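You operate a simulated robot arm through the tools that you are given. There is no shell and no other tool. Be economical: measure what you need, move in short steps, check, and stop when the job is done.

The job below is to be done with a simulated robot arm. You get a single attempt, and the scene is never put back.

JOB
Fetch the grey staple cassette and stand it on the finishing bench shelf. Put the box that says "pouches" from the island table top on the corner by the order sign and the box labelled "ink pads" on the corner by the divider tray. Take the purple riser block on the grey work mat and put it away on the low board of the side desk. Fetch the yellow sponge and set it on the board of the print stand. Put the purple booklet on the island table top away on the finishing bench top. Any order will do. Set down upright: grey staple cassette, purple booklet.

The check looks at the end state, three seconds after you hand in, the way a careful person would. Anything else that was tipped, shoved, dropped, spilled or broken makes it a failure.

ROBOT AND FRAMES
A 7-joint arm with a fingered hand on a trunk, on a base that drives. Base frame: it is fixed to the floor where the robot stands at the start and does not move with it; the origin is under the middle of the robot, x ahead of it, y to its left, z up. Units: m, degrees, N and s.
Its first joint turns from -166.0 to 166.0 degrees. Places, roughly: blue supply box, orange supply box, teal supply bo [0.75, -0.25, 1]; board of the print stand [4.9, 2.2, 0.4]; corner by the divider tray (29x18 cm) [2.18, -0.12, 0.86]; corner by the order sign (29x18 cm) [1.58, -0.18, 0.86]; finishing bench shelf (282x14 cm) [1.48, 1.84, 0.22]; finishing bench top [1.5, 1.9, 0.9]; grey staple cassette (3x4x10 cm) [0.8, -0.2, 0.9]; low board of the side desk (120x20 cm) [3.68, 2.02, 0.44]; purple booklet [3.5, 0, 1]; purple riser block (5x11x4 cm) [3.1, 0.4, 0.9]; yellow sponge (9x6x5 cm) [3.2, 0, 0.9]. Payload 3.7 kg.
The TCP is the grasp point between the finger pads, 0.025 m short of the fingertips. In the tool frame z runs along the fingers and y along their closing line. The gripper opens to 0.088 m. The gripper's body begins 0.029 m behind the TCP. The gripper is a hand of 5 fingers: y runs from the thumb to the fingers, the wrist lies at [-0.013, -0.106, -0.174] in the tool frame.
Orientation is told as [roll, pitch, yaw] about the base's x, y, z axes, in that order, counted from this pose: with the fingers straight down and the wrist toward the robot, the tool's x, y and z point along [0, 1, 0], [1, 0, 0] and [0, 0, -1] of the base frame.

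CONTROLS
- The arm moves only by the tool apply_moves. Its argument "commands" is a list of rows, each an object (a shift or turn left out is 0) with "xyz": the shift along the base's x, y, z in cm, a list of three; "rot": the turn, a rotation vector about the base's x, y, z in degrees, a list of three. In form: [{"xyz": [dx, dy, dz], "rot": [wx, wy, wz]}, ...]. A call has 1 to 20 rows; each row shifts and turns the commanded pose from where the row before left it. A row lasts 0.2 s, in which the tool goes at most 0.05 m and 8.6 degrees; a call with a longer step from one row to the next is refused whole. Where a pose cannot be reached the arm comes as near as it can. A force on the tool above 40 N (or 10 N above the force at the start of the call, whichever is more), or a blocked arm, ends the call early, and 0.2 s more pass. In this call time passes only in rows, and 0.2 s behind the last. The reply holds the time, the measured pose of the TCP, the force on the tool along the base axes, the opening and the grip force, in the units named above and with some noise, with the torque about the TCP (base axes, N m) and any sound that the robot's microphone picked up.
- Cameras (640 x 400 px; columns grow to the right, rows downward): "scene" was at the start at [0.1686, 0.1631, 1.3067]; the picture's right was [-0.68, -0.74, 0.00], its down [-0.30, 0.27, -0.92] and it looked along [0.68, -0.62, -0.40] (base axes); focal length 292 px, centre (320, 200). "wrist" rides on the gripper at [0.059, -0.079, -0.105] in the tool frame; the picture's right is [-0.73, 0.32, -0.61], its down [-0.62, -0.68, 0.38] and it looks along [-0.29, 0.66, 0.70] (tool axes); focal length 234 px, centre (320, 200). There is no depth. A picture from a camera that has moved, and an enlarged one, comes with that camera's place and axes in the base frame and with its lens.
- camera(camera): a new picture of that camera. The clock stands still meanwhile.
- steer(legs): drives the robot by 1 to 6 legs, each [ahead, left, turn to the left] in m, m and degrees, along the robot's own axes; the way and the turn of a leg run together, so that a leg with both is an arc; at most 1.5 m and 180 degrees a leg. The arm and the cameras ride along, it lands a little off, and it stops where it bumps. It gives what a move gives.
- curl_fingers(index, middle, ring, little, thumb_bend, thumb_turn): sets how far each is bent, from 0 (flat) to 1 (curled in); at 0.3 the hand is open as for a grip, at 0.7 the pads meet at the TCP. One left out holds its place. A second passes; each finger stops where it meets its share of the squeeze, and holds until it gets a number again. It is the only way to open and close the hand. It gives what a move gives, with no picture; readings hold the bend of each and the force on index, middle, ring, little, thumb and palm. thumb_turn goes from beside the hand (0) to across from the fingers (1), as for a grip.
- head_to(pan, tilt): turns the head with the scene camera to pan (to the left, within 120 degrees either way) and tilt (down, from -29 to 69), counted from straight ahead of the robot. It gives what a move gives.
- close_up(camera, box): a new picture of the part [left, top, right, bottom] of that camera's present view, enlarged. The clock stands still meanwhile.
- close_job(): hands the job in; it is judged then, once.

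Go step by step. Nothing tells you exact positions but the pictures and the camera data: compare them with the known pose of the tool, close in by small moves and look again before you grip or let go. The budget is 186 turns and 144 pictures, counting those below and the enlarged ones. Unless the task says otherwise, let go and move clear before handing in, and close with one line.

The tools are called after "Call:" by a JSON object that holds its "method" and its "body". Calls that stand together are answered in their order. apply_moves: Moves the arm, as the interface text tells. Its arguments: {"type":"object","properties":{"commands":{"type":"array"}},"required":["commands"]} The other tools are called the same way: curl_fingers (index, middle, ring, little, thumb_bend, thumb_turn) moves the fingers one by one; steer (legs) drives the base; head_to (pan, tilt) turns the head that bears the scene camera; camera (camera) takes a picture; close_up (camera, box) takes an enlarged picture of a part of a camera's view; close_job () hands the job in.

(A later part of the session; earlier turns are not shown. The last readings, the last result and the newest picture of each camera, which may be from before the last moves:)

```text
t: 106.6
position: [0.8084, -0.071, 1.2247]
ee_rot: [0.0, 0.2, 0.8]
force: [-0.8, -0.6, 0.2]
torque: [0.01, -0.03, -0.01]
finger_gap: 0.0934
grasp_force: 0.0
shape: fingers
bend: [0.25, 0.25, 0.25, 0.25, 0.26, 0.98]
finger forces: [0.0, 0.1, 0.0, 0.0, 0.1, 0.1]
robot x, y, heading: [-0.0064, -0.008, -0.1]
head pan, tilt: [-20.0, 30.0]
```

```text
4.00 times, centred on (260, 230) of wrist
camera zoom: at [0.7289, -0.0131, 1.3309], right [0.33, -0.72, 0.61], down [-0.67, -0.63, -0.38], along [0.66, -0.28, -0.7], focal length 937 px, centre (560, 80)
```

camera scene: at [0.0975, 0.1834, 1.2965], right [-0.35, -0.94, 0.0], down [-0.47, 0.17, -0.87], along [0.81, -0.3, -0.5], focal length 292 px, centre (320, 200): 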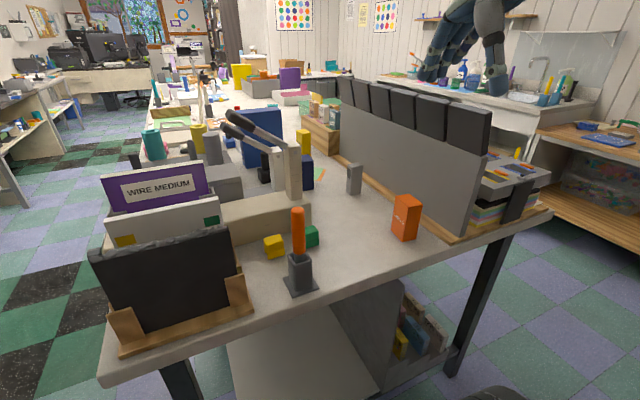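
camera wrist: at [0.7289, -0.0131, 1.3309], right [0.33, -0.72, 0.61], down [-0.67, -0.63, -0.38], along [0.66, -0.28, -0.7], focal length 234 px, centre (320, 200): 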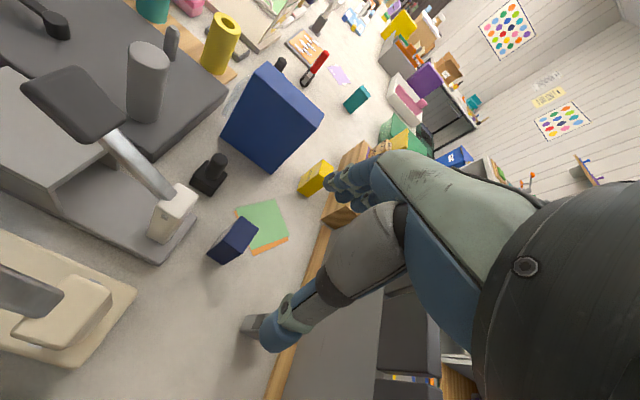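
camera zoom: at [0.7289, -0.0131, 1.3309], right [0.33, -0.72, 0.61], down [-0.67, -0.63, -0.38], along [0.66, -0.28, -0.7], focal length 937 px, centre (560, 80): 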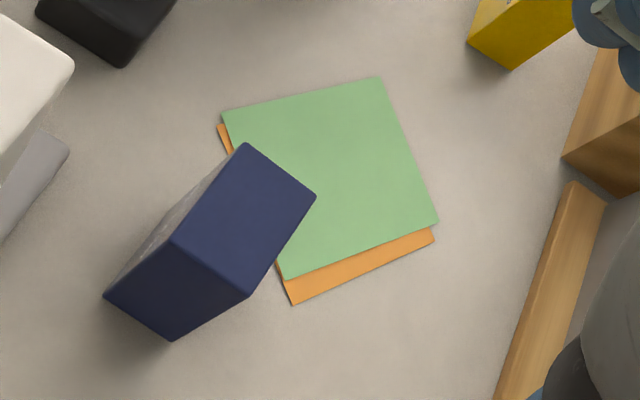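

The navy box stands square at x 0.88–0.93, y -0.083 to -0.046, top ≈0.96. I'll move above it and set the hand open.

Call:
{"method": "curl_fingers", "body": {"index": 0.3, "middle": 0.3, "ring": 0.3, "little": 0.3, "thumb_bend": 0.3}}

Call:
{"method": "apply_moves", "body": {"commands": [{"xyz": [4.5, 0.3, 0]}, {"xyz": [4.5, 0.3, 0]}, {"xyz": [0.5, 0, -4]}, {"xyz": [0, 0, -4]}, {"xyz": [0, 0, -4]}, {"xyz": [0, 0, -4]}, {"xyz": [0, 0, -2]}]}}

Call:
{"method": "close_up", "body": {"camera": "wrist", "box": [160, 100, 480, 400]}}

Call:
{"method": "camera", "body": {"camera": "scene"}}

```text
t: 107.6
position: [0.809, -0.0701, 1.2235]
ee_rot: [0.1, 0.4, 0.8]
force: [-0.1, 0.1, 0.9]
torque: [0.01, 0.01, -0.02]
finger_gap: 0.0853
grasp_force: 0.2
shape: fingers
bend: [0.3, 0.3, 0.3, 0.3, 0.3, 0.98]
finger forces: [0.0, 0.1, 0.0, 0.0, 0.0, 0.0]
robot x, y, heading: [-0.0078, -0.0108, -0.0]
head pan, tilt: [-20.0, 30.0]
```

```text
t: 109.2
position: [0.9071, -0.0681, 1.0405]
ee_rot: [-0.1, 0.3, 0.7]
force: [0.5, 0.3, 0.4]
torque: [0.01, 0.01, 0.03]
finger_gap: 0.0851
grasp_force: 0.0
shape: fingers
bend: [0.3, 0.3, 0.3, 0.3, 0.3, 0.98]
finger forces: [0.0, 0.0, 0.1, 0.1, 0.0, 0.1]
robot x, y, heading: [-0.0113, -0.012, -0.1]
head pan, tilt: [-20.0, 30.0]
```

```text
1.33 times, centred on (320, 250) of wrist
camera zoom: at [0.828, -0.0109, 1.1469], right [0.34, -0.72, 0.61], down [-0.67, -0.63, -0.38], along [0.66, -0.28, -0.7], focal length 312 px, centre (320, 133)
```

zoom: 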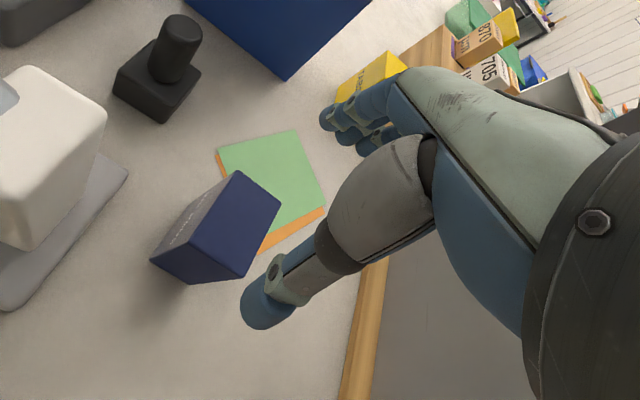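

```text
81 pictures are left
camera scene: at [0.1762, 0.1835, 1.2965], right [-0.34, -0.94, 0.0], down [-0.47, 0.17, -0.87], along [0.81, -0.3, -0.5], focal length 292 px, centre (320, 200)
```

scene: 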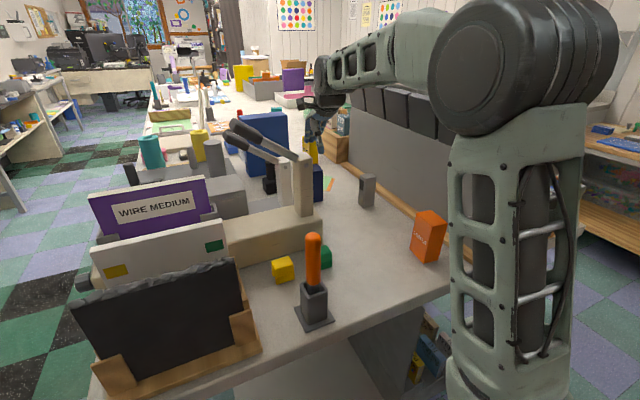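

Well centred; a half-centimetre correction and straight down.

Call:
{"method": "apply_moves", "body": {"commands": [{"xyz": [-0.4, 0.3, -3.4]}, {"xyz": [0, 0, -3.4]}, {"xyz": [0, 0, -3.1]}]}}

Call:
{"method": "curl_fingers", "body": {"index": 0.6, "middle": 0.6, "ring": 0.6, "little": 0.6, "thumb_bend": 0.6}}

Call:
{"method": "close_up", "body": {"camera": "wrist", "box": [160, 100, 480, 400]}}

```text
t: 110.0
position: [0.8994, -0.0651, 0.9418]
ee_rot: [0.1, 0.2, 0.8]
force: [0.6, -0.3, -0.1]
torque: [0.02, 0.0, -0.01]
finger_gap: 0.0853
grasp_force: 0.2
shape: fingers
bend: [0.3, 0.3, 0.3, 0.3, 0.3, 0.98]
finger forces: [0.3, 0.1, 0.0, 0.1, 0.0, 0.1]
robot x, y, heading: [-0.0116, -0.0087, -0.2]
head pan, tilt: [-20.0, 30.0]
```

```text
t: 111.0
position: [0.9006, -0.0658, 0.9418]
ee_rot: [0.0, 0.2, 0.8]
force: [1.7, 0.2, 1.9]
torque: [0.05, -0.15, -0.03]
finger_gap: 0.0508
grasp_force: 22.5
shape: fingers
bend: [0.43, 0.51, 0.6, 0.6, 0.52, 0.96]
finger forces: [16.5, 6.6, 0.0, 0.0, 22.6, 0.0]
robot x, y, heading: [-0.0106, -0.0111, -0.2]
head pan, tilt: [-20.0, 30.0]
```

```text
1.33 times, centred on (320, 250) of wrist
camera zoom: at [0.821, -0.0078, 1.0481], right [0.34, -0.72, 0.61], down [-0.67, -0.63, -0.38], along [0.66, -0.28, -0.7], focal length 312 px, centre (320, 133)
```

zoom: 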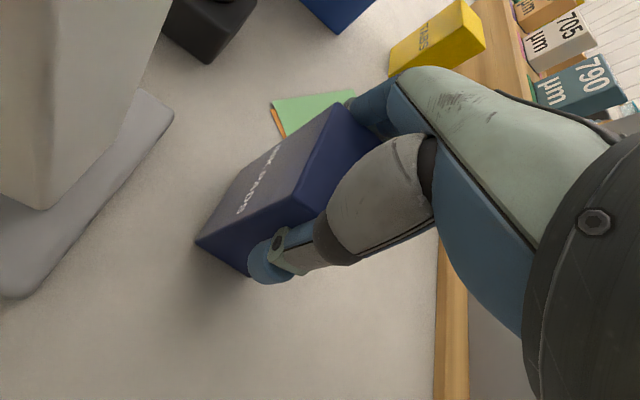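

Gripped, and the label reads INK PADS. Lift straight up, then retract.

Call:
{"method": "apply_moves", "body": {"commands": [{"xyz": [0, 0, 2]}, {"xyz": [0, 0, 4]}, {"xyz": [0, 0, 4]}, {"xyz": [0, 0, 4]}, {"xyz": [0, 0, 4]}, {"xyz": [0, 0, 4]}, {"xyz": [0, 0, 4]}, {"xyz": [-3, 0, 3]}, {"xyz": [-4, -0.5, 2]}, {"xyz": [-4.5, -0.5, 0]}, {"xyz": [-4.5, 0, 0]}, {"xyz": [-4.5, 0, 0]}, {"xyz": [-4.5, 0, 0]}, {"xyz": [-4.5, 0, 0]}, {"xyz": [-4.5, 0, 0]}, {"xyz": [-4.5, 0, 0]}, {"xyz": [-4.5, 0, 0]}]}}

Call:
{"method": "camera", "body": {"camera": "scene"}}

```text
t: 114.6
position: [0.472, -0.0712, 1.2497]
ee_rot: [0.0, 0.3, 0.8]
force: [-0.4, 0.7, -1.3]
torque: [0.03, 0.05, 0.07]
finger_gap: 0.0507
grasp_force: 20.5
shape: fingers
bend: [0.44, 0.52, 0.6, 0.6, 0.52, 0.96]
finger forces: [14.5, 6.1, 0.1, 0.1, 21.3, 0.0]
robot x, y, heading: [-0.0091, -0.0107, -0.2]
head pan, tilt: [-20.0, 30.0]
```

```text
79 pictures are left
camera scene: at [0.1765, 0.1835, 1.2964], right [-0.34, -0.94, 0.0], down [-0.47, 0.17, -0.87], along [0.81, -0.3, -0.5], focal length 292 px, centre (320, 200)
```

scene: 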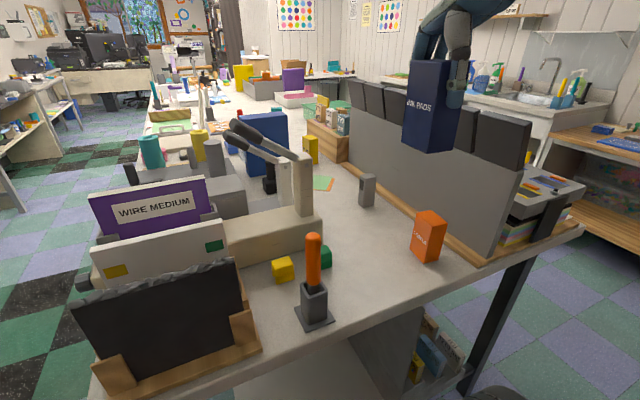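

Drive back into the aisle and on to x≈1.95.

Call:
{"method": "steer", "body": {"legs": [[-0.08, 0, 0], [0, 0.8, 0.2], [1.0, 0, 0], [1.03, 0, 0]]}}

```text
t: 129.4
position: [2.4462, 0.6873, 1.2506]
ee_rot: [0.0, 0.2, -0.1]
force: [0.6, -0.9, -1.6]
torque: [-0.03, -0.02, -0.03]
finger_gap: 0.0506
grasp_force: 20.5
shape: fingers
bend: [0.44, 0.52, 0.6, 0.6, 0.52, 0.96]
finger forces: [14.5, 6.0, 0.0, 0.0, 21.2, 0.0]
robot x, y, heading: [1.9635, 0.7562, -1.3]
head pan, tilt: [-20.0, 30.0]
```

Here the arm axis is about (2.20,0.70). Swing the hand clockwise over the island toward the divider-tray corner, high.

Call:
{"method": "apply_moves", "body": {"commands": [{"xyz": [0.35, -2.7, 0], "rot": [0, 0, -5.7]}, {"xyz": [0.35, -2.7, 0], "rot": [0, 0, -5.7]}, {"xyz": [0.35, -2.7, 0], "rot": [0, 0, -5.7]}, {"xyz": [0.35, -2.7, 0], "rot": [0, 0, -5.7]}, {"xyz": [-0.95, -2.98, 0], "rot": [0, 0, -5.7]}, {"xyz": [-0.95, -2.98, 0], "rot": [0, 0, -5.7]}, {"xyz": [-0.95, -2.98, 0], "rot": [0, 0, -5.7]}, {"xyz": [-0.95, -2.98, 0], "rot": [0, 0, -5.7]}, {"xyz": [-2.33, -2.55, 0], "rot": [0, 0, -5.7]}, {"xyz": [-2.33, -2.55, 0], "rot": [0, 0, -5.7]}, {"xyz": [-2.33, -2.55, 0], "rot": [0, 0, -5.7]}, {"xyz": [-2.33, -2.55, 0], "rot": [0, 0, -5.7]}, {"xyz": [-3.53, -1.58, 0], "rot": [0, 0, -5.7]}, {"xyz": [-3.53, -1.58, 0], "rot": [0, 0, -5.7]}, {"xyz": [-3.53, -1.58, 0], "rot": [0, 0, -5.7]}, {"xyz": [-3.53, -1.58, 0], "rot": [0, 0, -5.7]}, {"xyz": [0, -4, 0]}, {"xyz": [0, -4, 0]}, {"xyz": [0, -4, 0]}]}}

Call:
{"method": "head_to", "body": {"pan": -65, "tilt": 35}}

Call:
{"method": "camera", "body": {"camera": "scene"}}

Call:
{"method": "camera", "body": {"camera": "wrist"}}

```text
t: 133.4
position: [2.1874, 0.1767, 1.2482]
ee_rot: [0.0, 0.1, -91.4]
force: [-1.1, 0.3, -1.2]
torque: [-0.03, 0.01, 0.02]
finger_gap: 0.0505
grasp_force: 20.3
shape: fingers
bend: [0.44, 0.52, 0.6, 0.6, 0.52, 0.96]
finger forces: [13.6, 6.0, 0.1, 0.0, 20.3, 0.1]
robot x, y, heading: [1.9638, 0.7524, -0.7]
head pan, tilt: [-20.0, 30.0]
```

```text
t: 134.5
position: [2.1888, 0.1769, 1.247]
ee_rot: [0.0, 0.2, -91.3]
force: [-0.8, 0.6, -1.2]
torque: [0.0, -0.02, 0.01]
finger_gap: 0.0504
grasp_force: 20.3
shape: fingers
bend: [0.44, 0.52, 0.6, 0.6, 0.52, 0.96]
finger forces: [13.7, 5.8, 0.0, 0.1, 20.3, 0.1]
robot x, y, heading: [1.9659, 0.7553, -0.8]
head pan, tilt: [-65.0, 35.0]
```

```text
78 pictures are left
camera scene: at [2.1059, 0.8988, 1.2887], right [-0.91, -0.41, 0.0], down [-0.23, 0.52, -0.82], along [0.33, -0.75, -0.57], focal length 292 px, centre (320, 200)
```

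scene: 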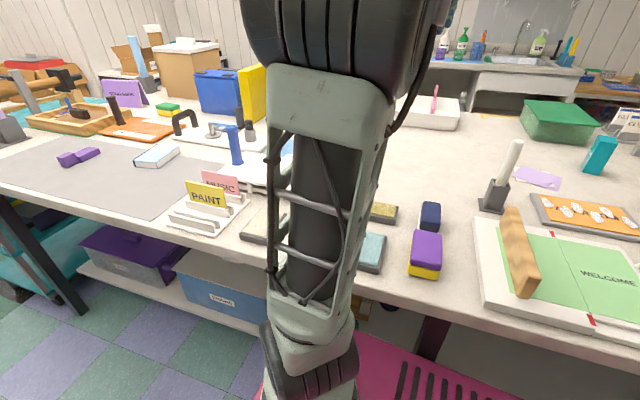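

```text
77 pictures are left
camera wrist: at [2.2487, 0.254, 1.3539], right [-0.73, -0.31, 0.61], down [-0.61, 0.7, -0.38], along [-0.3, -0.65, -0.7], focal length 234 px, centre (320, 200)
```

wrist: 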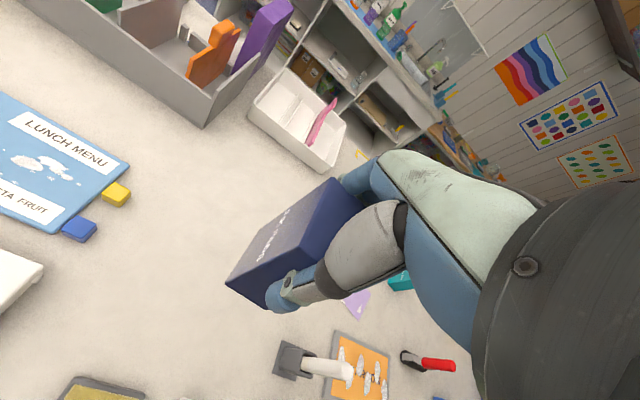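

The area around (2.18,-0.1) is free; the divider tray starts near x=2.40. Extend and lower.

Call:
{"method": "apply_moves", "body": {"commands": [{"xyz": [0, -4, -2.5]}, {"xyz": [0, -4, -2.5]}, {"xyz": [0, -4, -2.5]}, {"xyz": [0, -4, -2.5]}, {"xyz": [0, -4, -2.5]}, {"xyz": [0, -2, -3.8]}, {"xyz": [0, -2, -3.8]}, {"xyz": [0, -2, -3.8]}, {"xyz": [0, -2, -3.8]}]}}

Call:
{"method": "camera", "body": {"camera": "scene"}}

Call:
{"method": "camera", "body": {"camera": "wrist"}}

```text
t: 136.5
position: [2.191, -0.1053, 0.975]
ee_rot: [0.1, 0.1, -91.4]
force: [0.2, 0.5, -0.8]
torque: [0.01, 0.01, 0.03]
finger_gap: 0.0502
grasp_force: 19.9
shape: fingers
bend: [0.44, 0.52, 0.6, 0.6, 0.52, 0.96]
finger forces: [13.8, 5.8, 0.1, 0.0, 20.3, 0.0]
robot x, y, heading: [1.9663, 0.7522, -0.8]
head pan, tilt: [-65.0, 35.0]
```

```text
76 pictures are left
camera scene: at [2.1057, 0.899, 1.2887], right [-0.91, -0.41, 0.0], down [-0.23, 0.52, -0.82], along [0.33, -0.75, -0.57], focal length 292 px, centre (320, 200)
```

scene: 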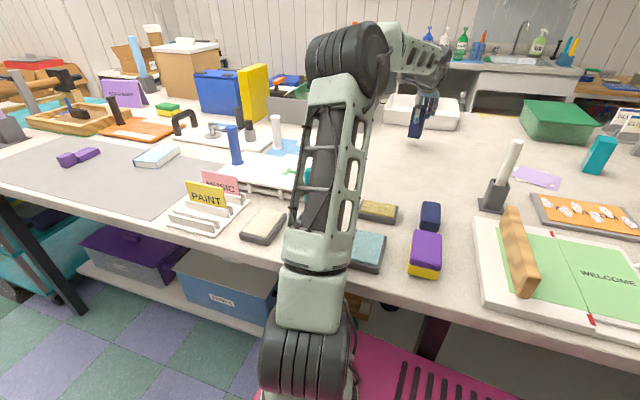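

```text
75 pictures are left
camera wrist: at [2.2513, -0.028, 1.0815], right [-0.73, -0.31, 0.61], down [-0.61, 0.7, -0.38], along [-0.3, -0.65, -0.7], focal length 234 px, centre (320, 200)
```

wrist: 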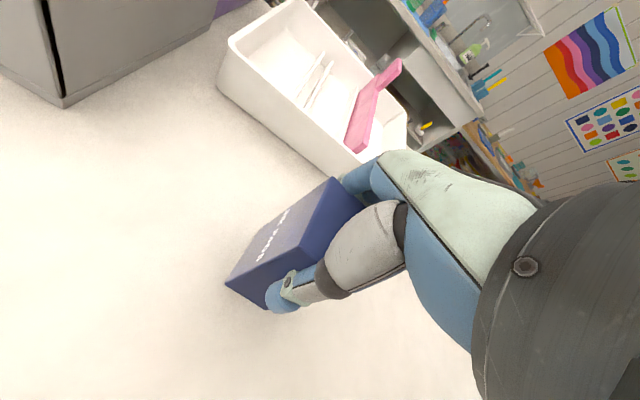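

Clear all round. Lower to contact.

Call:
{"method": "apply_moves", "body": {"commands": [{"xyz": [-0.5, -0.5, -1.5]}, {"xyz": [0, 0, -1.2]}, {"xyz": [0, 0, -0.4]}, {"xyz": [0, 0, -0.4]}, {"xyz": [0, 0, -0.3]}]}}

```text
t: 137.7
position: [2.1823, -0.1098, 0.9398]
ee_rot: [0.1, -0.1, -91.3]
force: [5.2, 5.3, 29.1]
torque: [-0.32, -0.08, 0.08]
finger_gap: 0.0503
grasp_force: 23.2
shape: fingers
bend: [0.45, 0.52, 0.6, 0.6, 0.53, 0.96]
finger forces: [14.1, 6.7, 0.0, 0.0, 25.0, 0.1]
robot x, y, heading: [1.9638, 0.7575, -1.0]
head pan, tilt: [-65.0, 35.0]
```

Contact. Ease off a few millimetres, open, and lift away.

Call:
{"method": "apply_moves", "body": {"commands": [{"xyz": [0, 0, 0.3]}]}}

Call:
{"method": "curl_fingers", "body": {"index": 0.26, "middle": 0.26, "ring": 0.26, "little": 0.26, "thumb_bend": 0.28}}

Call:
{"method": "apply_moves", "body": {"commands": [{"xyz": [0, 0, 1]}, {"xyz": [0, 0, 2]}, {"xyz": [0, 0, 3]}, {"xyz": [0, 0, 3]}, {"xyz": [0, 0, 3]}, {"xyz": [0, 2, 3.5]}, {"xyz": [0, 3, 3]}]}}

Call:
{"method": "camera", "body": {"camera": "wrist"}}

```text
t: 138.1
position: [2.1833, -0.1099, 0.9395]
ee_rot: [0.0, 0.1, -91.2]
force: [4.9, 2.2, 26.7]
torque: [-0.39, 0.0, 0.12]
finger_gap: 0.0503
grasp_force: 23.1
shape: fingers
bend: [0.45, 0.52, 0.6, 0.6, 0.53, 0.96]
finger forces: [14.7, 7.2, 0.0, 0.0, 24.2, 0.0]
robot x, y, heading: [1.9655, 0.7516, -0.9]
head pan, tilt: [-65.0, 35.0]
```

```text
t: 139.1
position: [2.1822, -0.1114, 0.9396]
ee_rot: [-0.1, 0.3, -91.4]
force: [0.1, -0.8, 1.0]
torque: [0.03, 0.01, -0.02]
finger_gap: 0.0912
grasp_force: 0.0
shape: fingers
bend: [0.26, 0.26, 0.26, 0.26, 0.28, 0.97]
finger forces: [0.1, 0.0, 0.1, 0.1, 0.1, 0.1]
robot x, y, heading: [1.9653, 0.7587, -1.2]
head pan, tilt: [-65.0, 35.0]
```

```text
t: 140.7
position: [2.1832, -0.0601, 1.1234]
ee_rot: [0.0, 0.3, -91.5]
force: [0.0, -0.6, -0.7]
torque: [0.02, -0.02, 0.01]
finger_gap: 0.0914
grasp_force: 0.1
shape: fingers
bend: [0.26, 0.26, 0.26, 0.26, 0.28, 0.97]
finger forces: [0.0, 0.0, 0.0, 0.0, 0.0, 0.1]
robot x, y, heading: [1.9656, 0.755, -1.0]
head pan, tilt: [-65.0, 35.0]
```

```text
74 pictures are left
camera wrist: at [2.2438, 0.017, 1.2301], right [-0.73, -0.31, 0.6], down [-0.61, 0.7, -0.38], along [-0.31, -0.65, -0.7], focal length 234 px, centre (320, 200)
```

wrist: 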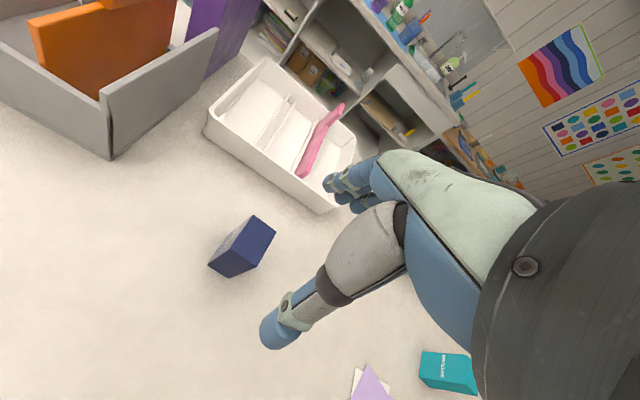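

INK PADS stands in place. Pull the arm in and swing it forward again, then drive on toward the grey mat.

Call:
{"method": "apply_moves", "body": {"commands": [{"xyz": [0, 4.5, 1.6]}, {"xyz": [0, 4.5, 1.6]}, {"xyz": [0, 4.5, 1.6]}, {"xyz": [0, 4.5, 1.6]}, {"xyz": [0, 4.5, 1.6]}, {"xyz": [0, 4.5, 1.6]}, {"xyz": [0, 4.5, 1.6]}, {"xyz": [0, 4, 1.6]}]}}

Call:
{"method": "apply_moves", "body": {"commands": [{"xyz": [3.53, 1.58, 0], "rot": [0, 0, 5.7]}, {"xyz": [3.53, 1.58, 0], "rot": [0, 0, 5.7]}, {"xyz": [3.53, 1.58, 0], "rot": [0, 0, 5.7]}, {"xyz": [3.53, 1.58, 0], "rot": [0, 0, 5.7]}, {"xyz": [2.33, 2.55, 0], "rot": [0, 0, 5.7]}, {"xyz": [2.33, 2.55, 0], "rot": [0, 0, 5.7]}, {"xyz": [2.33, 2.55, 0], "rot": [0, 0, 5.7]}, {"xyz": [2.33, 2.55, 0], "rot": [0, 0, 5.7]}, {"xyz": [0.95, 2.98, 0], "rot": [0, 0, 5.7]}, {"xyz": [0.95, 2.98, 0], "rot": [0, 0, 5.7]}, {"xyz": [0.95, 2.98, 0], "rot": [0, 0, 5.7]}, {"xyz": [0.95, 2.98, 0], "rot": [0, 0, 5.7]}, {"xyz": [-0.35, 2.7, 0], "rot": [0, 0, 5.7]}, {"xyz": [-0.35, 2.7, 0], "rot": [0, 0, 5.7]}, {"xyz": [-0.35, 2.7, 0], "rot": [0, 0, 5.7]}, {"xyz": [-0.35, 2.7, 0], "rot": [0, 0, 5.7]}]}}

Call:
{"method": "head_to", "body": {"pan": -40, "tilt": 25}}

Call:
{"method": "camera", "body": {"camera": "scene"}}

Call:
{"method": "head_to", "body": {"pan": 25, "tilt": 25}}

Call:
{"method": "camera", "body": {"camera": "scene"}}

```text
t: 142.5
position: [2.1844, 0.2955, 1.2518]
ee_rot: [0.0, 0.3, -91.3]
force: [0.7, 0.2, 0.3]
torque: [-0.01, -0.03, -0.02]
finger_gap: 0.0912
grasp_force: 0.2
shape: fingers
bend: [0.26, 0.26, 0.26, 0.26, 0.28, 0.97]
finger forces: [0.1, 0.0, 0.0, 0.0, 0.1, 0.0]
robot x, y, heading: [1.9659, 0.7572, -1.1]
head pan, tilt: [-65.0, 35.0]
```

```text
t: 145.9
position: [2.4385, 0.6873, 1.2497]
ee_rot: [0.0, 0.3, -0.1]
force: [0.6, 0.3, -0.1]
torque: [-0.02, 0.03, 0.0]
finger_gap: 0.0913
grasp_force: 0.0
shape: fingers
bend: [0.26, 0.26, 0.26, 0.26, 0.28, 0.97]
finger forces: [0.0, 0.0, 0.1, 0.0, 0.2, 0.1]
robot x, y, heading: [1.9651, 0.7571, -1.0]
head pan, tilt: [-65.0, 35.0]
```

```text
t: 146.8
position: [2.4392, 0.6859, 1.2504]
ee_rot: [0.0, 0.2, -0.3]
force: [0.5, 0.3, -0.3]
torque: [-0.02, -0.01, -0.02]
finger_gap: 0.0915
grasp_force: 0.1
shape: fingers
bend: [0.26, 0.26, 0.26, 0.26, 0.28, 0.97]
finger forces: [0.0, 0.0, 0.1, 0.1, 0.0, 0.0]
robot x, y, heading: [1.9674, 0.7525, -1.1]
head pan, tilt: [-40.0, 25.0]
```

```text
73 pictures are left
camera scene: at [2.1395, 0.9188, 1.3044], right [-0.66, -0.75, 0.0], down [-0.32, 0.28, -0.91], along [0.68, -0.6, -0.42], focal length 292 px, centre (320, 200)
```

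scene: 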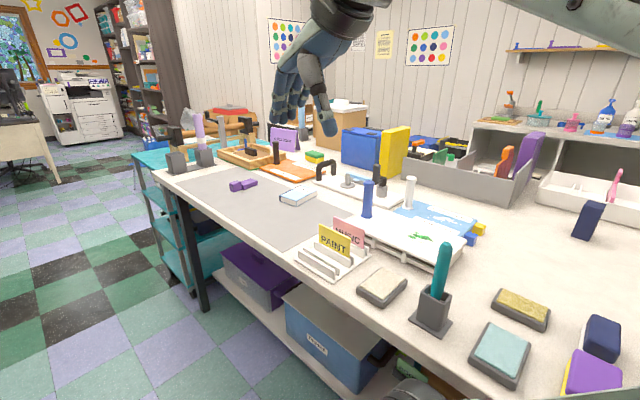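

```text
t: 148.1
position: [2.4384, 0.687, 1.2506]
ee_rot: [0.1, 0.2, -0.1]
force: [0.3, 0.2, 1.1]
torque: [0.02, -0.01, 0.01]
finger_gap: 0.0911
grasp_force: 0.0
shape: fingers
bend: [0.26, 0.26, 0.26, 0.26, 0.28, 0.97]
finger forces: [0.0, 0.1, 0.1, 0.0, 0.0, 0.0]
robot x, y, heading: [1.9691, 0.7545, -0.9]
head pan, tilt: [25.0, 25.0]
```

```text
72 pictures are left
camera scene: at [2.1542, 1.0167, 1.3045], right [0.41, -0.91, 0.0], down [-0.39, -0.17, -0.91], along [0.83, 0.37, -0.42], focal length 292 px, centre (320, 200)
```

scene: 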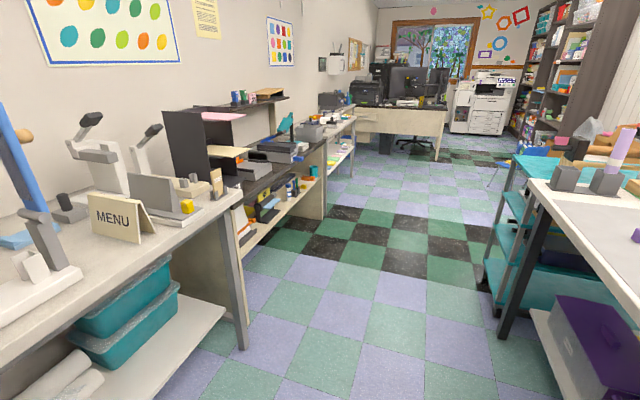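

I can see the purple riser near (3.14,0.44) on the grey mat, the sponge near (3.28,-0.05) and a purple booklet near (3.55,-0.03). I'll drive ahead 0.7 m and look closely.

Call:
{"method": "steer", "body": {"legs": [[0.72, 0.02, 1]]}}

Call:
{"method": "head_to", "body": {"pan": -50, "tilt": 35}}

Call:
{"method": "camera", "body": {"camera": "scene"}}

Call:
{"method": "close_up", "body": {"camera": "scene", "box": [100, 60, 340, 210]}}

```text
t: 152.1
position: [3.1637, 0.7181, 1.249]
ee_rot: [0.0, 0.2, 1.5]
force: [0.5, 0.0, 0.6]
torque: [0.02, -0.02, 0.0]
finger_gap: 0.0916
grasp_force: 0.0
shape: fingers
bend: [0.26, 0.26, 0.26, 0.26, 0.28, 0.97]
finger forces: [0.0, 0.0, 0.0, 0.0, 0.0, 0.0]
robot x, y, heading: [2.6894, 0.7746, 0.6]
head pan, tilt: [25.0, 25.0]
```

```text
t: 153.5
position: [3.1632, 0.718, 1.25]
ee_rot: [0.0, 0.2, 1.5]
force: [-0.2, -0.3, 0.0]
torque: [-0.01, 0.01, 0.01]
finger_gap: 0.0915
grasp_force: 0.0
shape: fingers
bend: [0.26, 0.26, 0.26, 0.26, 0.28, 0.97]
finger forces: [0.0, 0.0, 0.0, 0.0, 0.0, 0.0]
robot x, y, heading: [2.688, 0.7758, 0.6]
head pan, tilt: [-50.0, 35.0]
```

```text
71 pictures are left
camera scene: at [2.8439, 0.9327, 1.2887], right [-0.76, -0.65, 0.0], down [-0.37, 0.43, -0.82], along [0.53, -0.62, -0.57], focal length 292 px, centre (320, 200)
```

scene: 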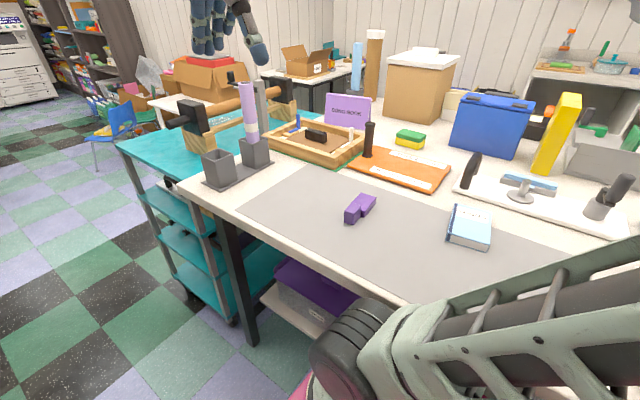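

```text
2.67 times, centred on (220, 135) of scene
camera zoom: at [2.8439, 0.9327, 1.2887], right [-0.76, -0.65, 0.0], down [-0.37, 0.43, -0.82], along [0.53, -0.62, -0.57], focal length 777 px, centre (587, 373)
```

zoom: 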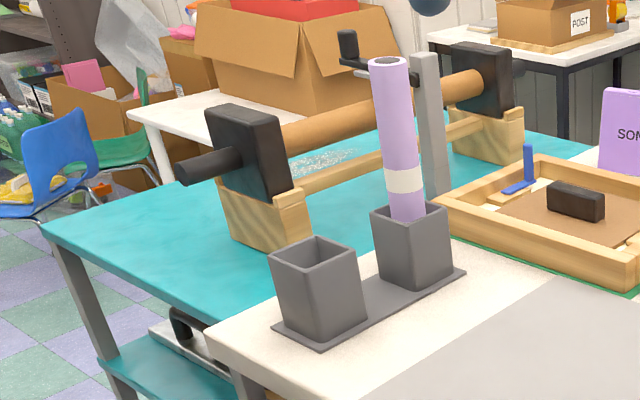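

Call:
{"method": "close_up", "body": {"camera": "scene", "box": [280, 80, 460, 240]}}

```text
2.50 times, centred on (370, 160) of scene
camera zoom: at [2.8439, 0.9327, 1.2887], right [-0.76, -0.65, 0.0], down [-0.37, 0.43, -0.82], along [0.53, -0.62, -0.57], focal length 729 px, centre (195, 300)
```

zoom: 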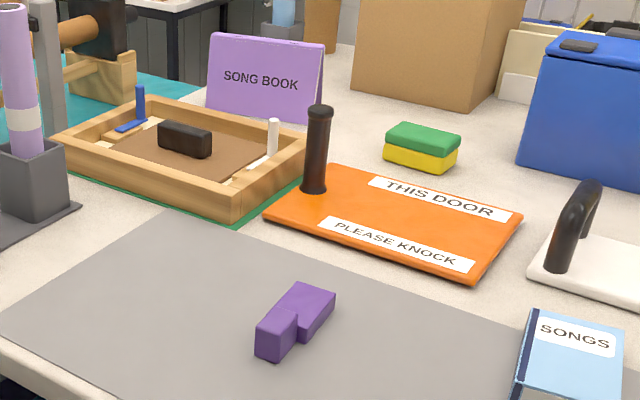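

The riser is a stepped purple block at about (3.13,0.45), long side along y. I'll bring the hand above it and look with the wrist camera.

Call:
{"method": "apply_moves", "body": {"commands": [{"xyz": [-1.5, -4.5, -1]}, {"xyz": [-1.5, -4.5, -1]}, {"xyz": [-1.5, -4.5, -1]}, {"xyz": [-1.5, -4.5, -1]}, {"xyz": [-1, -4.5, -1]}, {"xyz": [-1, -3, -3]}]}}

Call:
{"method": "camera", "body": {"camera": "wrist"}}

```text
t: 154.9
position: [3.0821, 0.463, 1.1702]
ee_rot: [0.0, 0.3, 1.6]
force: [0.0, -0.4, 0.4]
torque: [-0.04, -0.03, 0.01]
finger_gap: 0.0911
grasp_force: 0.0
shape: fingers
bend: [0.26, 0.26, 0.26, 0.26, 0.28, 0.97]
finger forces: [0.0, 0.0, 0.1, 0.1, 0.0, 0.0]
robot x, y, heading: [2.6874, 0.7765, 0.4]
head pan, tilt: [-50.0, 35.0]
```

```text
68 pictures are left
camera wrist: at [3.0031, 0.519, 1.2767], right [0.35, -0.72, 0.61], down [-0.67, -0.64, -0.38], along [0.66, -0.27, -0.7], focal length 234 px, centre (320, 200)
```

wrist: 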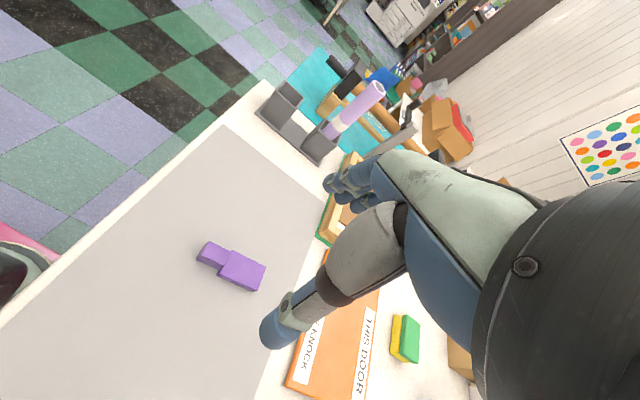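

Call:
{"method": "close_up", "body": {"camera": "wrist", "box": [170, 220, 298, 300]}}

```text
5.00 times, centred on (234, 260) of wrist
camera zoom: at [3.0031, 0.519, 1.2767], right [0.35, -0.72, 0.61], down [-0.67, -0.64, -0.38], along [0.66, -0.27, -0.7], focal length 1171 px, centre (750, -100)
```

zoom: 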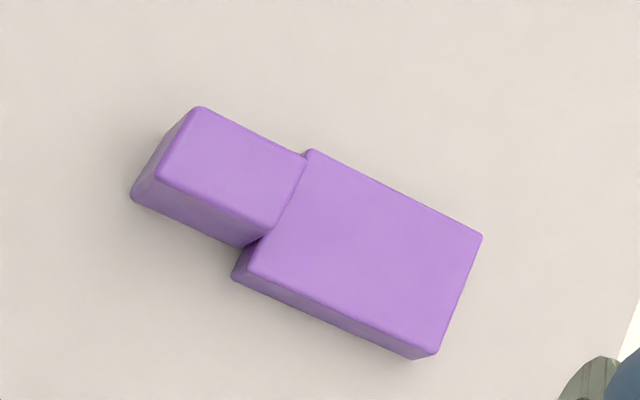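

The riser has a wide low part (y 0.40–0.46) and a narrow taller part (to y 0.50), turned about 10°. I'll align over (3.135,0.44) and descend partway.

Call:
{"method": "apply_moves", "body": {"commands": [{"xyz": [2.6, -1.1, -3], "rot": [0, 0, 4.2]}, {"xyz": [2.7, -1.2, -3], "rot": [0, 0, 4.2]}, {"xyz": [0, 0, -4]}, {"xyz": [0, 0, -4]}, {"xyz": [0, 0, -4]}, {"xyz": [0, 0, -4]}]}}

Call:
{"method": "camera", "body": {"camera": "wrist"}}

Call:
{"method": "close_up", "body": {"camera": "scene", "box": [280, 140, 440, 260]}}

```text
t: 156.3
position: [3.1362, 0.4409, 0.954]
ee_rot: [0.0, 0.2, 10.1]
force: [0.3, -0.7, 0.5]
torque: [-0.03, -0.01, 0.05]
finger_gap: 0.0913
grasp_force: 0.1
shape: fingers
bend: [0.26, 0.26, 0.26, 0.26, 0.28, 0.97]
finger forces: [0.1, 0.0, 0.1, 0.1, 0.1, 0.0]
robot x, y, heading: [2.6897, 0.7728, 1.0]
head pan, tilt: [-50.0, 35.0]
```

```text
66 pictures are left
camera wrist: at [3.0483, 0.4845, 1.0605], right [0.45, -0.66, 0.61], down [-0.56, -0.73, -0.38], along [0.69, -0.17, -0.7], focal length 234 px, centre (320, 200)
```

wrist: 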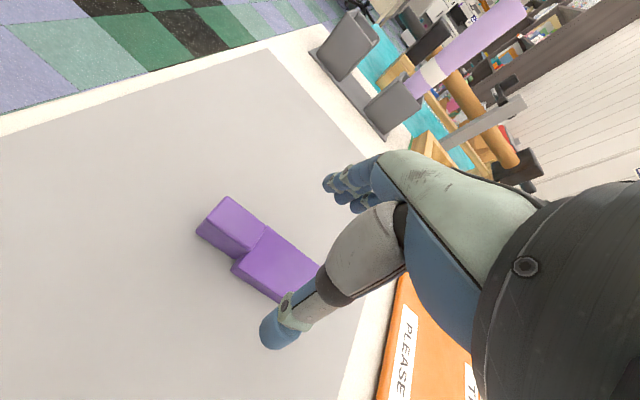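

```text
3.33 times, centred on (360, 200) of scene
camera zoom: at [2.8439, 0.9326, 1.2887], right [-0.76, -0.65, 0.0], down [-0.37, 0.44, -0.82], along [0.53, -0.62, -0.57], focal length 972 px, centre (187, 200)
```

zoom: 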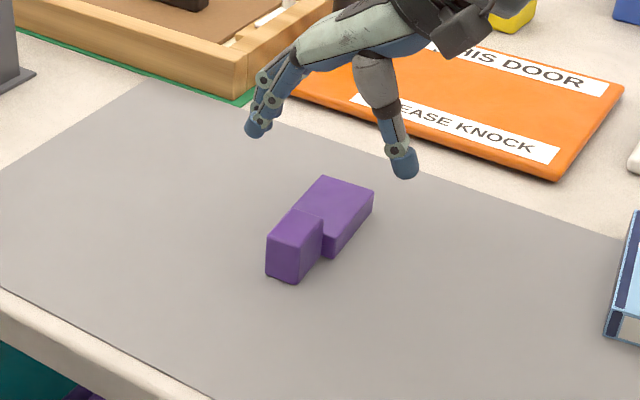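

Centred on the wide part. Descend to z≈0.89 carefully and close.

Call:
{"method": "apply_moves", "body": {"commands": [{"xyz": [0, 0, -3]}, {"xyz": [0, 0, -2]}, {"xyz": [0, 0, -1]}]}}

Call:
{"method": "close_up", "body": {"camera": "scene", "box": [280, 140, 440, 260]}}

```text
t: 157.1
position: [3.1354, 0.4407, 0.8908]
ee_rot: [0.0, 0.1, 9.8]
force: [0.3, 0.0, -0.3]
torque: [0.0, 0.0, -0.01]
finger_gap: 0.0912
grasp_force: 0.0
shape: fingers
bend: [0.26, 0.26, 0.26, 0.26, 0.28, 0.97]
finger forces: [0.0, 0.0, 0.0, 0.0, 0.0, 0.1]
robot x, y, heading: [2.6876, 0.7758, 0.7]
head pan, tilt: [-50.0, 35.0]
```

```text
3.33 times, centred on (360, 200) of scene
camera zoom: at [2.8439, 0.9327, 1.2887], right [-0.76, -0.65, 0.0], down [-0.37, 0.44, -0.82], along [0.53, -0.62, -0.57], focal length 972 px, centre (187, 200)
```

zoom: 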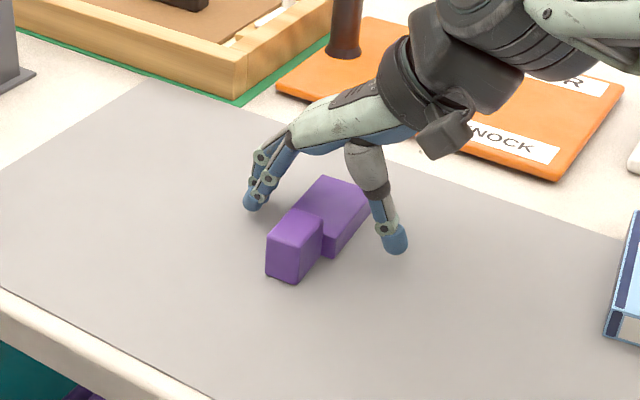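

Call:
{"method": "curl_fingers", "body": {"index": 0.62, "middle": 0.62, "ring": 0.62, "little": 0.62, "thumb_bend": 0.62}}

Call:
{"method": "close_up", "body": {"camera": "scene", "box": [280, 140, 440, 260]}}

```text
t: 158.1
position: [3.1357, 0.4401, 0.8924]
ee_rot: [-0.1, 0.2, 9.9]
force: [-0.3, -0.3, 0.2]
torque: [-0.01, -0.01, -0.01]
finger_gap: 0.0378
grasp_force: 9.8
shape: fingers
bend: [0.55, 0.57, 0.59, 0.61, 0.52, 0.95]
finger forces: [4.3, 3.3, 2.1, 0.6, 10.0, 0.0]
robot x, y, heading: [2.6909, 0.7711, 0.7]
head pan, tilt: [-50.0, 35.0]
```

```text
3.33 times, centred on (360, 200) of scene
camera zoom: at [2.8439, 0.9327, 1.2887], right [-0.76, -0.65, 0.0], down [-0.37, 0.44, -0.82], along [0.53, -0.62, -0.57], focal length 972 px, centre (187, 200)
```

zoom: 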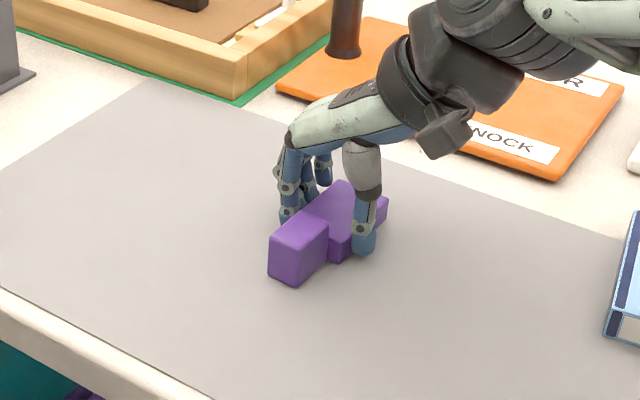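

The grip is light at 10 N; squeeze a little more, then lift a bit to test.

Call:
{"method": "curl_fingers", "body": {"index": 0.75, "middle": 0.75, "ring": 0.75, "little": 0.7, "thumb_bend": 0.75}}

Call:
{"method": "apply_moves", "body": {"commands": [{"xyz": [0, 0, 1.5]}, {"xyz": [0, 0, 3]}, {"xyz": [0, 0, 4]}]}}

Call:
{"method": "close_up", "body": {"camera": "scene", "box": [280, 80, 440, 260]}}

```text
t: 159.1
position: [3.1351, 0.4401, 0.8919]
ee_rot: [0.0, 0.3, 9.9]
force: [0.6, -0.5, 0.6]
torque: [0.08, 0.0, -0.02]
finger_gap: 0.0387
grasp_force: 21.7
shape: fingers
bend: [0.6, 0.64, 0.73, 0.7, 0.47, 0.92]
finger forces: [9.2, 6.6, 5.4, 0.1, 21.5, 0.0]
robot x, y, heading: [2.6886, 0.7726, 0.7]
head pan, tilt: [-50.0, 35.0]
```

```text
t: 159.9
position: [3.134, 0.4388, 0.9759]
ee_rot: [0.0, 0.2, 10.1]
force: [0.5, 0.6, 0.6]
torque: [0.0, 0.03, -0.01]
finger_gap: 0.0385
grasp_force: 20.9
shape: fingers
bend: [0.6, 0.64, 0.73, 0.7, 0.47, 0.92]
finger forces: [7.8, 6.6, 6.4, 0.0, 21.6, 0.1]
robot x, y, heading: [2.6886, 0.7713, 0.6]
head pan, tilt: [-50.0, 35.0]
```

```text
2.22 times, centred on (360, 170) of scene
camera zoom: at [2.8439, 0.9327, 1.2887], right [-0.76, -0.65, 0.0], down [-0.37, 0.44, -0.82], along [0.53, -0.62, -0.57], focal length 648 px, centre (231, 267)
```

zoom: 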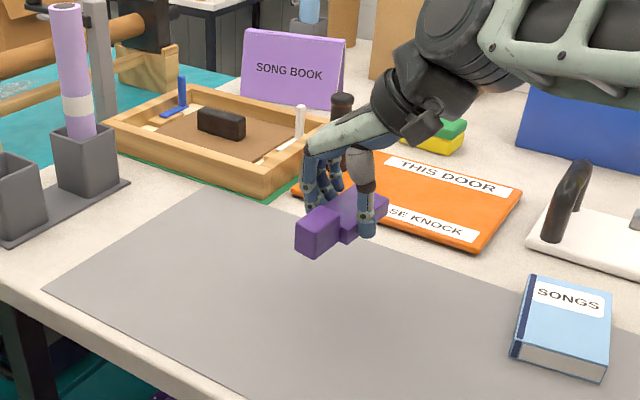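

Held level. Lift, move in over the aisle, and look at the side desk on the left.

Call:
{"method": "apply_moves", "body": {"commands": [{"xyz": [0, 0, 4.5]}, {"xyz": [0, 0, 4.5]}, {"xyz": [0, 0, 4.5]}, {"xyz": [0, 1, 4]}, {"xyz": [0, 4.5, 0]}, {"xyz": [0, 4.5, 0]}, {"xyz": [0, 4.5, 0]}, {"xyz": [0, 4.5, 0]}, {"xyz": [0, 4.5, 0]}, {"xyz": [0, 4, 0]}]}}

Call:
{"method": "head_to", "body": {"pan": 40, "tilt": 35}}

Call:
{"method": "camera", "body": {"camera": "scene"}}

```text
t: 162.1
position: [3.1363, 0.7156, 1.1519]
ee_rot: [0.0, 0.3, 10.0]
force: [0.5, 0.1, -1.1]
torque: [0.0, -0.01, 0.03]
finger_gap: 0.0383
grasp_force: 21.1
shape: fingers
bend: [0.6, 0.64, 0.73, 0.7, 0.47, 0.92]
finger forces: [7.5, 6.7, 6.2, 0.1, 21.2, 0.0]
robot x, y, heading: [2.6907, 0.7695, 0.7]
head pan, tilt: [-50.0, 35.0]
```

```text
t: 163.8
position: [3.1372, 0.7154, 1.1512]
ee_rot: [0.0, 0.3, 10.0]
force: [-0.6, 0.2, -1.2]
torque: [0.01, 0.04, 0.01]
finger_gap: 0.0385
grasp_force: 20.7
shape: fingers
bend: [0.6, 0.64, 0.73, 0.7, 0.47, 0.92]
finger forces: [7.6, 6.7, 6.2, 0.1, 21.1, 0.0]
robot x, y, heading: [2.69, 0.7721, 0.6]
head pan, tilt: [40.0, 35.0]
```

```text
61 pictures are left
camera scene: at [2.8534, 1.0569, 1.2887], right [0.65, -0.76, 0.0], down [-0.44, -0.37, -0.82], along [0.62, 0.53, -0.57], focal length 292 px, centre (320, 200)
```

scene: 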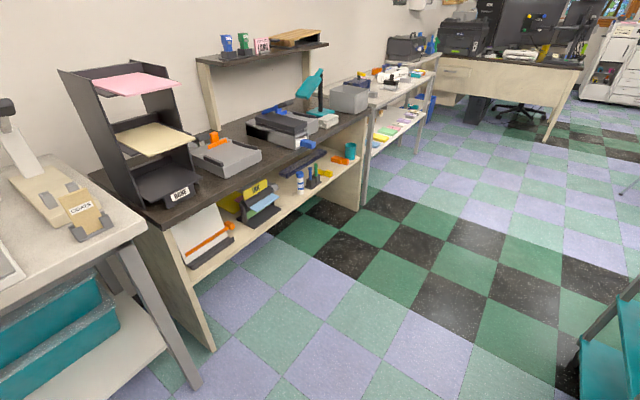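

Call:
{"method": "close_up", "body": {"camera": "scene", "box": [150, 120, 380, 290]}}

```text
2.35 times, centred on (265, 205) of scene
camera zoom: at [2.8534, 1.0569, 1.2887], right [0.65, -0.76, 0.0], down [-0.44, -0.37, -0.82], along [0.62, 0.53, -0.57], focal length 686 px, centre (449, 188)
```

zoom: 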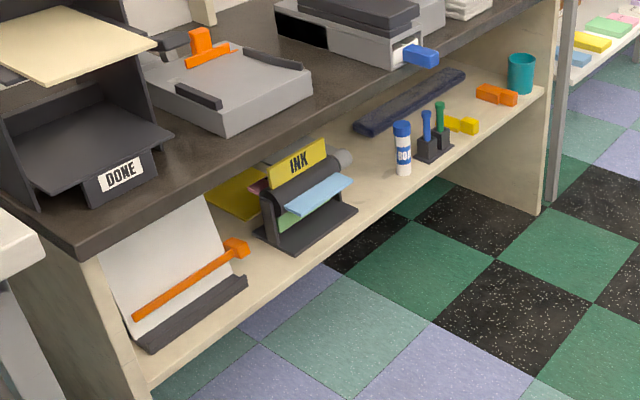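

The low board has a free gap of about 13 cm between the INK stand (ends x≈3.59) and the glue stick (x≈3.75). I'll drive alongside the side desk.

Call:
{"method": "steer", "body": {"legs": [[0, 0.3, 0], [0.72, 0, 0], [0, 0.28, 0]]}}

Call:
{"method": "head_to", "body": {"pan": 75, "tilt": 45}}

Call:
{"method": "camera", "body": {"camera": "scene"}}

```text
t: 170.8
position: [3.8434, 1.2886, 1.1513]
ee_rot: [0.0, 0.1, 10.0]
force: [-0.1, 0.1, 0.6]
torque: [0.01, 0.0, 0.01]
finger_gap: 0.0383
grasp_force: 20.5
shape: fingers
bend: [0.6, 0.64, 0.73, 0.7, 0.47, 0.92]
finger forces: [7.6, 6.7, 6.1, 0.1, 21.2, 0.0]
robot x, y, heading: [3.3963, 1.3452, 0.6]
head pan, tilt: [40.0, 35.0]
```

```text
t: 171.8
position: [3.8434, 1.2871, 1.1508]
ee_rot: [0.1, 0.2, 10.1]
force: [0.0, 0.4, 0.1]
torque: [0.01, 0.0, 0.01]
finger_gap: 0.0384
grasp_force: 20.9
shape: fingers
bend: [0.6, 0.64, 0.73, 0.7, 0.47, 0.92]
finger forces: [7.6, 6.7, 6.1, 0.0, 21.2, 0.1]
robot x, y, heading: [3.3955, 1.3448, 0.5]
head pan, tilt: [75.0, 45.0]
```

```text
59 pictures are left
camera scene: at [3.513, 1.6503, 1.2739], right [0.97, -0.25, 0.0], down [-0.17, -0.68, -0.71], along [0.17, 0.69, -0.71], focal length 292 px, centre (320, 200)
```

scene: 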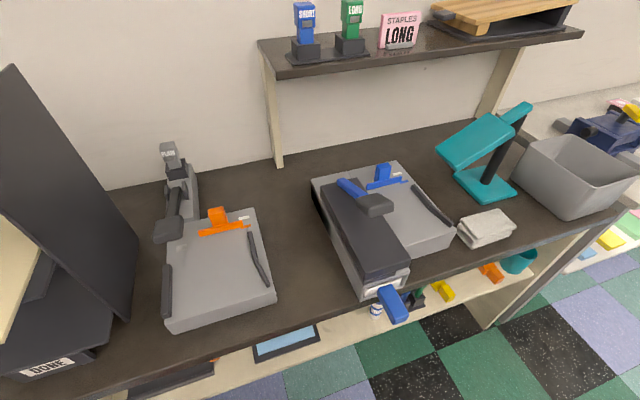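

The slot is visible at x≈3.65 in front; a blue stapler handle overhangs the desk top at x≈3.69, which I must pass beneath. Swing the arm to the left and lower outside the desk first.

Call:
{"method": "apply_moves", "body": {"commands": [{"xyz": [0.36, 2.8, 0], "rot": [0, 0, 5.7]}, {"xyz": [0.36, 2.8, 0], "rot": [0, 0, 5.7]}, {"xyz": [0.36, 2.8, 0], "rot": [0, 0, 5.7]}, {"xyz": [0.36, 2.8, 0], "rot": [0, 0, 5.7]}, {"xyz": [0.36, 2.8, 0], "rot": [0, 0, 5.7]}, {"xyz": [-1.7, 2.92, -1], "rot": [0, 0, 5.7]}, {"xyz": [-1.7, 2.92, -1], "rot": [0, 0, 5.7]}, {"xyz": [-1.7, 2.92, -1], "rot": [0, 0, 5.7]}, {"xyz": [-1.7, 2.92, -1], "rot": [0, 0, 5.7]}, {"xyz": [-1.7, 2.92, -1], "rot": [0, 0, 5.7]}, {"xyz": [-2.5, 1.85, -2], "rot": [0, 0, 5.7]}, {"xyz": [-2.5, 1.85, -2], "rot": [0, 0, 5.7]}, {"xyz": [-2.5, 1.85, -2], "rot": [0, 0, 5.7]}, {"xyz": [-2.5, 1.85, -2], "rot": [0, 0, 5.7]}, {"xyz": [0, 1, -4]}, {"xyz": [0, 1, -4]}, {"xyz": [0, 1, -4]}, {"xyz": [0, 1, -4]}, {"xyz": [0, 0, -4]}, {"xyz": [0, 0, -4]}]}}

Call:
{"method": "camera", "body": {"camera": "scene"}}

Call:
{"method": "camera", "body": {"camera": "wrist"}}

```text
t: 176.0
position: [3.6727, 1.687, 0.7894]
ee_rot: [-1.7, 0.9, 93.9]
force: [0.9, 1.0, 0.7]
torque: [-0.09, 0.03, -0.05]
finger_gap: 0.038
grasp_force: 19.6
shape: fingers
bend: [0.6, 0.72, 0.73, 0.7, 0.47, 0.92]
finger forces: [7.2, 6.6, 5.5, 0.1, 19.8, 0.0]
out of reach, approached as far as the arm can: row 20
robot x, y, heading: [3.3957, 1.3427, 0.6]
head pan, tilt: [75.0, 45.0]
```

```text
58 pictures are left
camera scene: at [3.513, 1.6502, 1.2739], right [0.97, -0.25, 0.0], down [-0.17, -0.69, -0.71], along [0.17, 0.69, -0.71], focal length 292 px, centre (320, 200)
```

scene: 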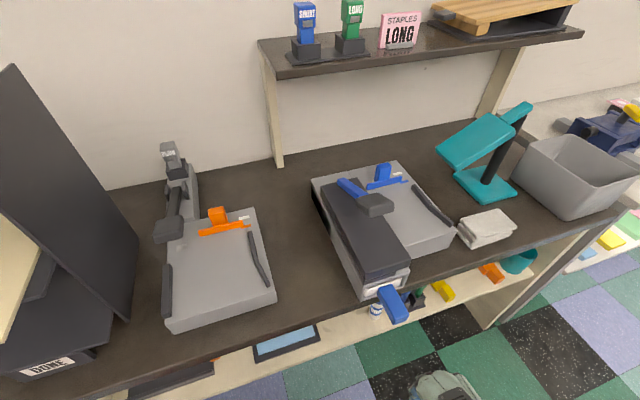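

```text
57 pictures are left
camera wrist: at [3.6175, 1.6058, 0.8949], right [0.68, 0.38, 0.62], down [0.68, -0.64, -0.35], along [0.27, 0.67, -0.7], focal length 234 px, centre (320, 200)
```

wrist: 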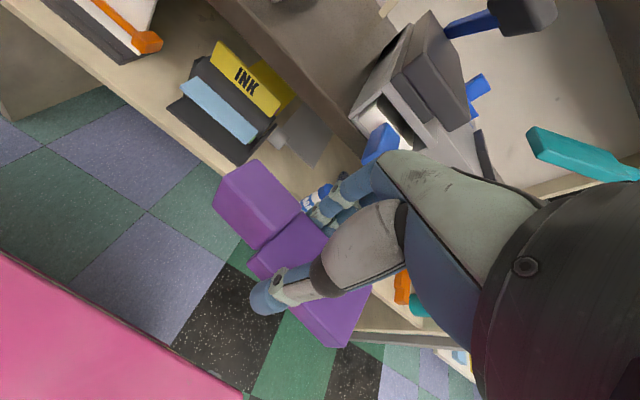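

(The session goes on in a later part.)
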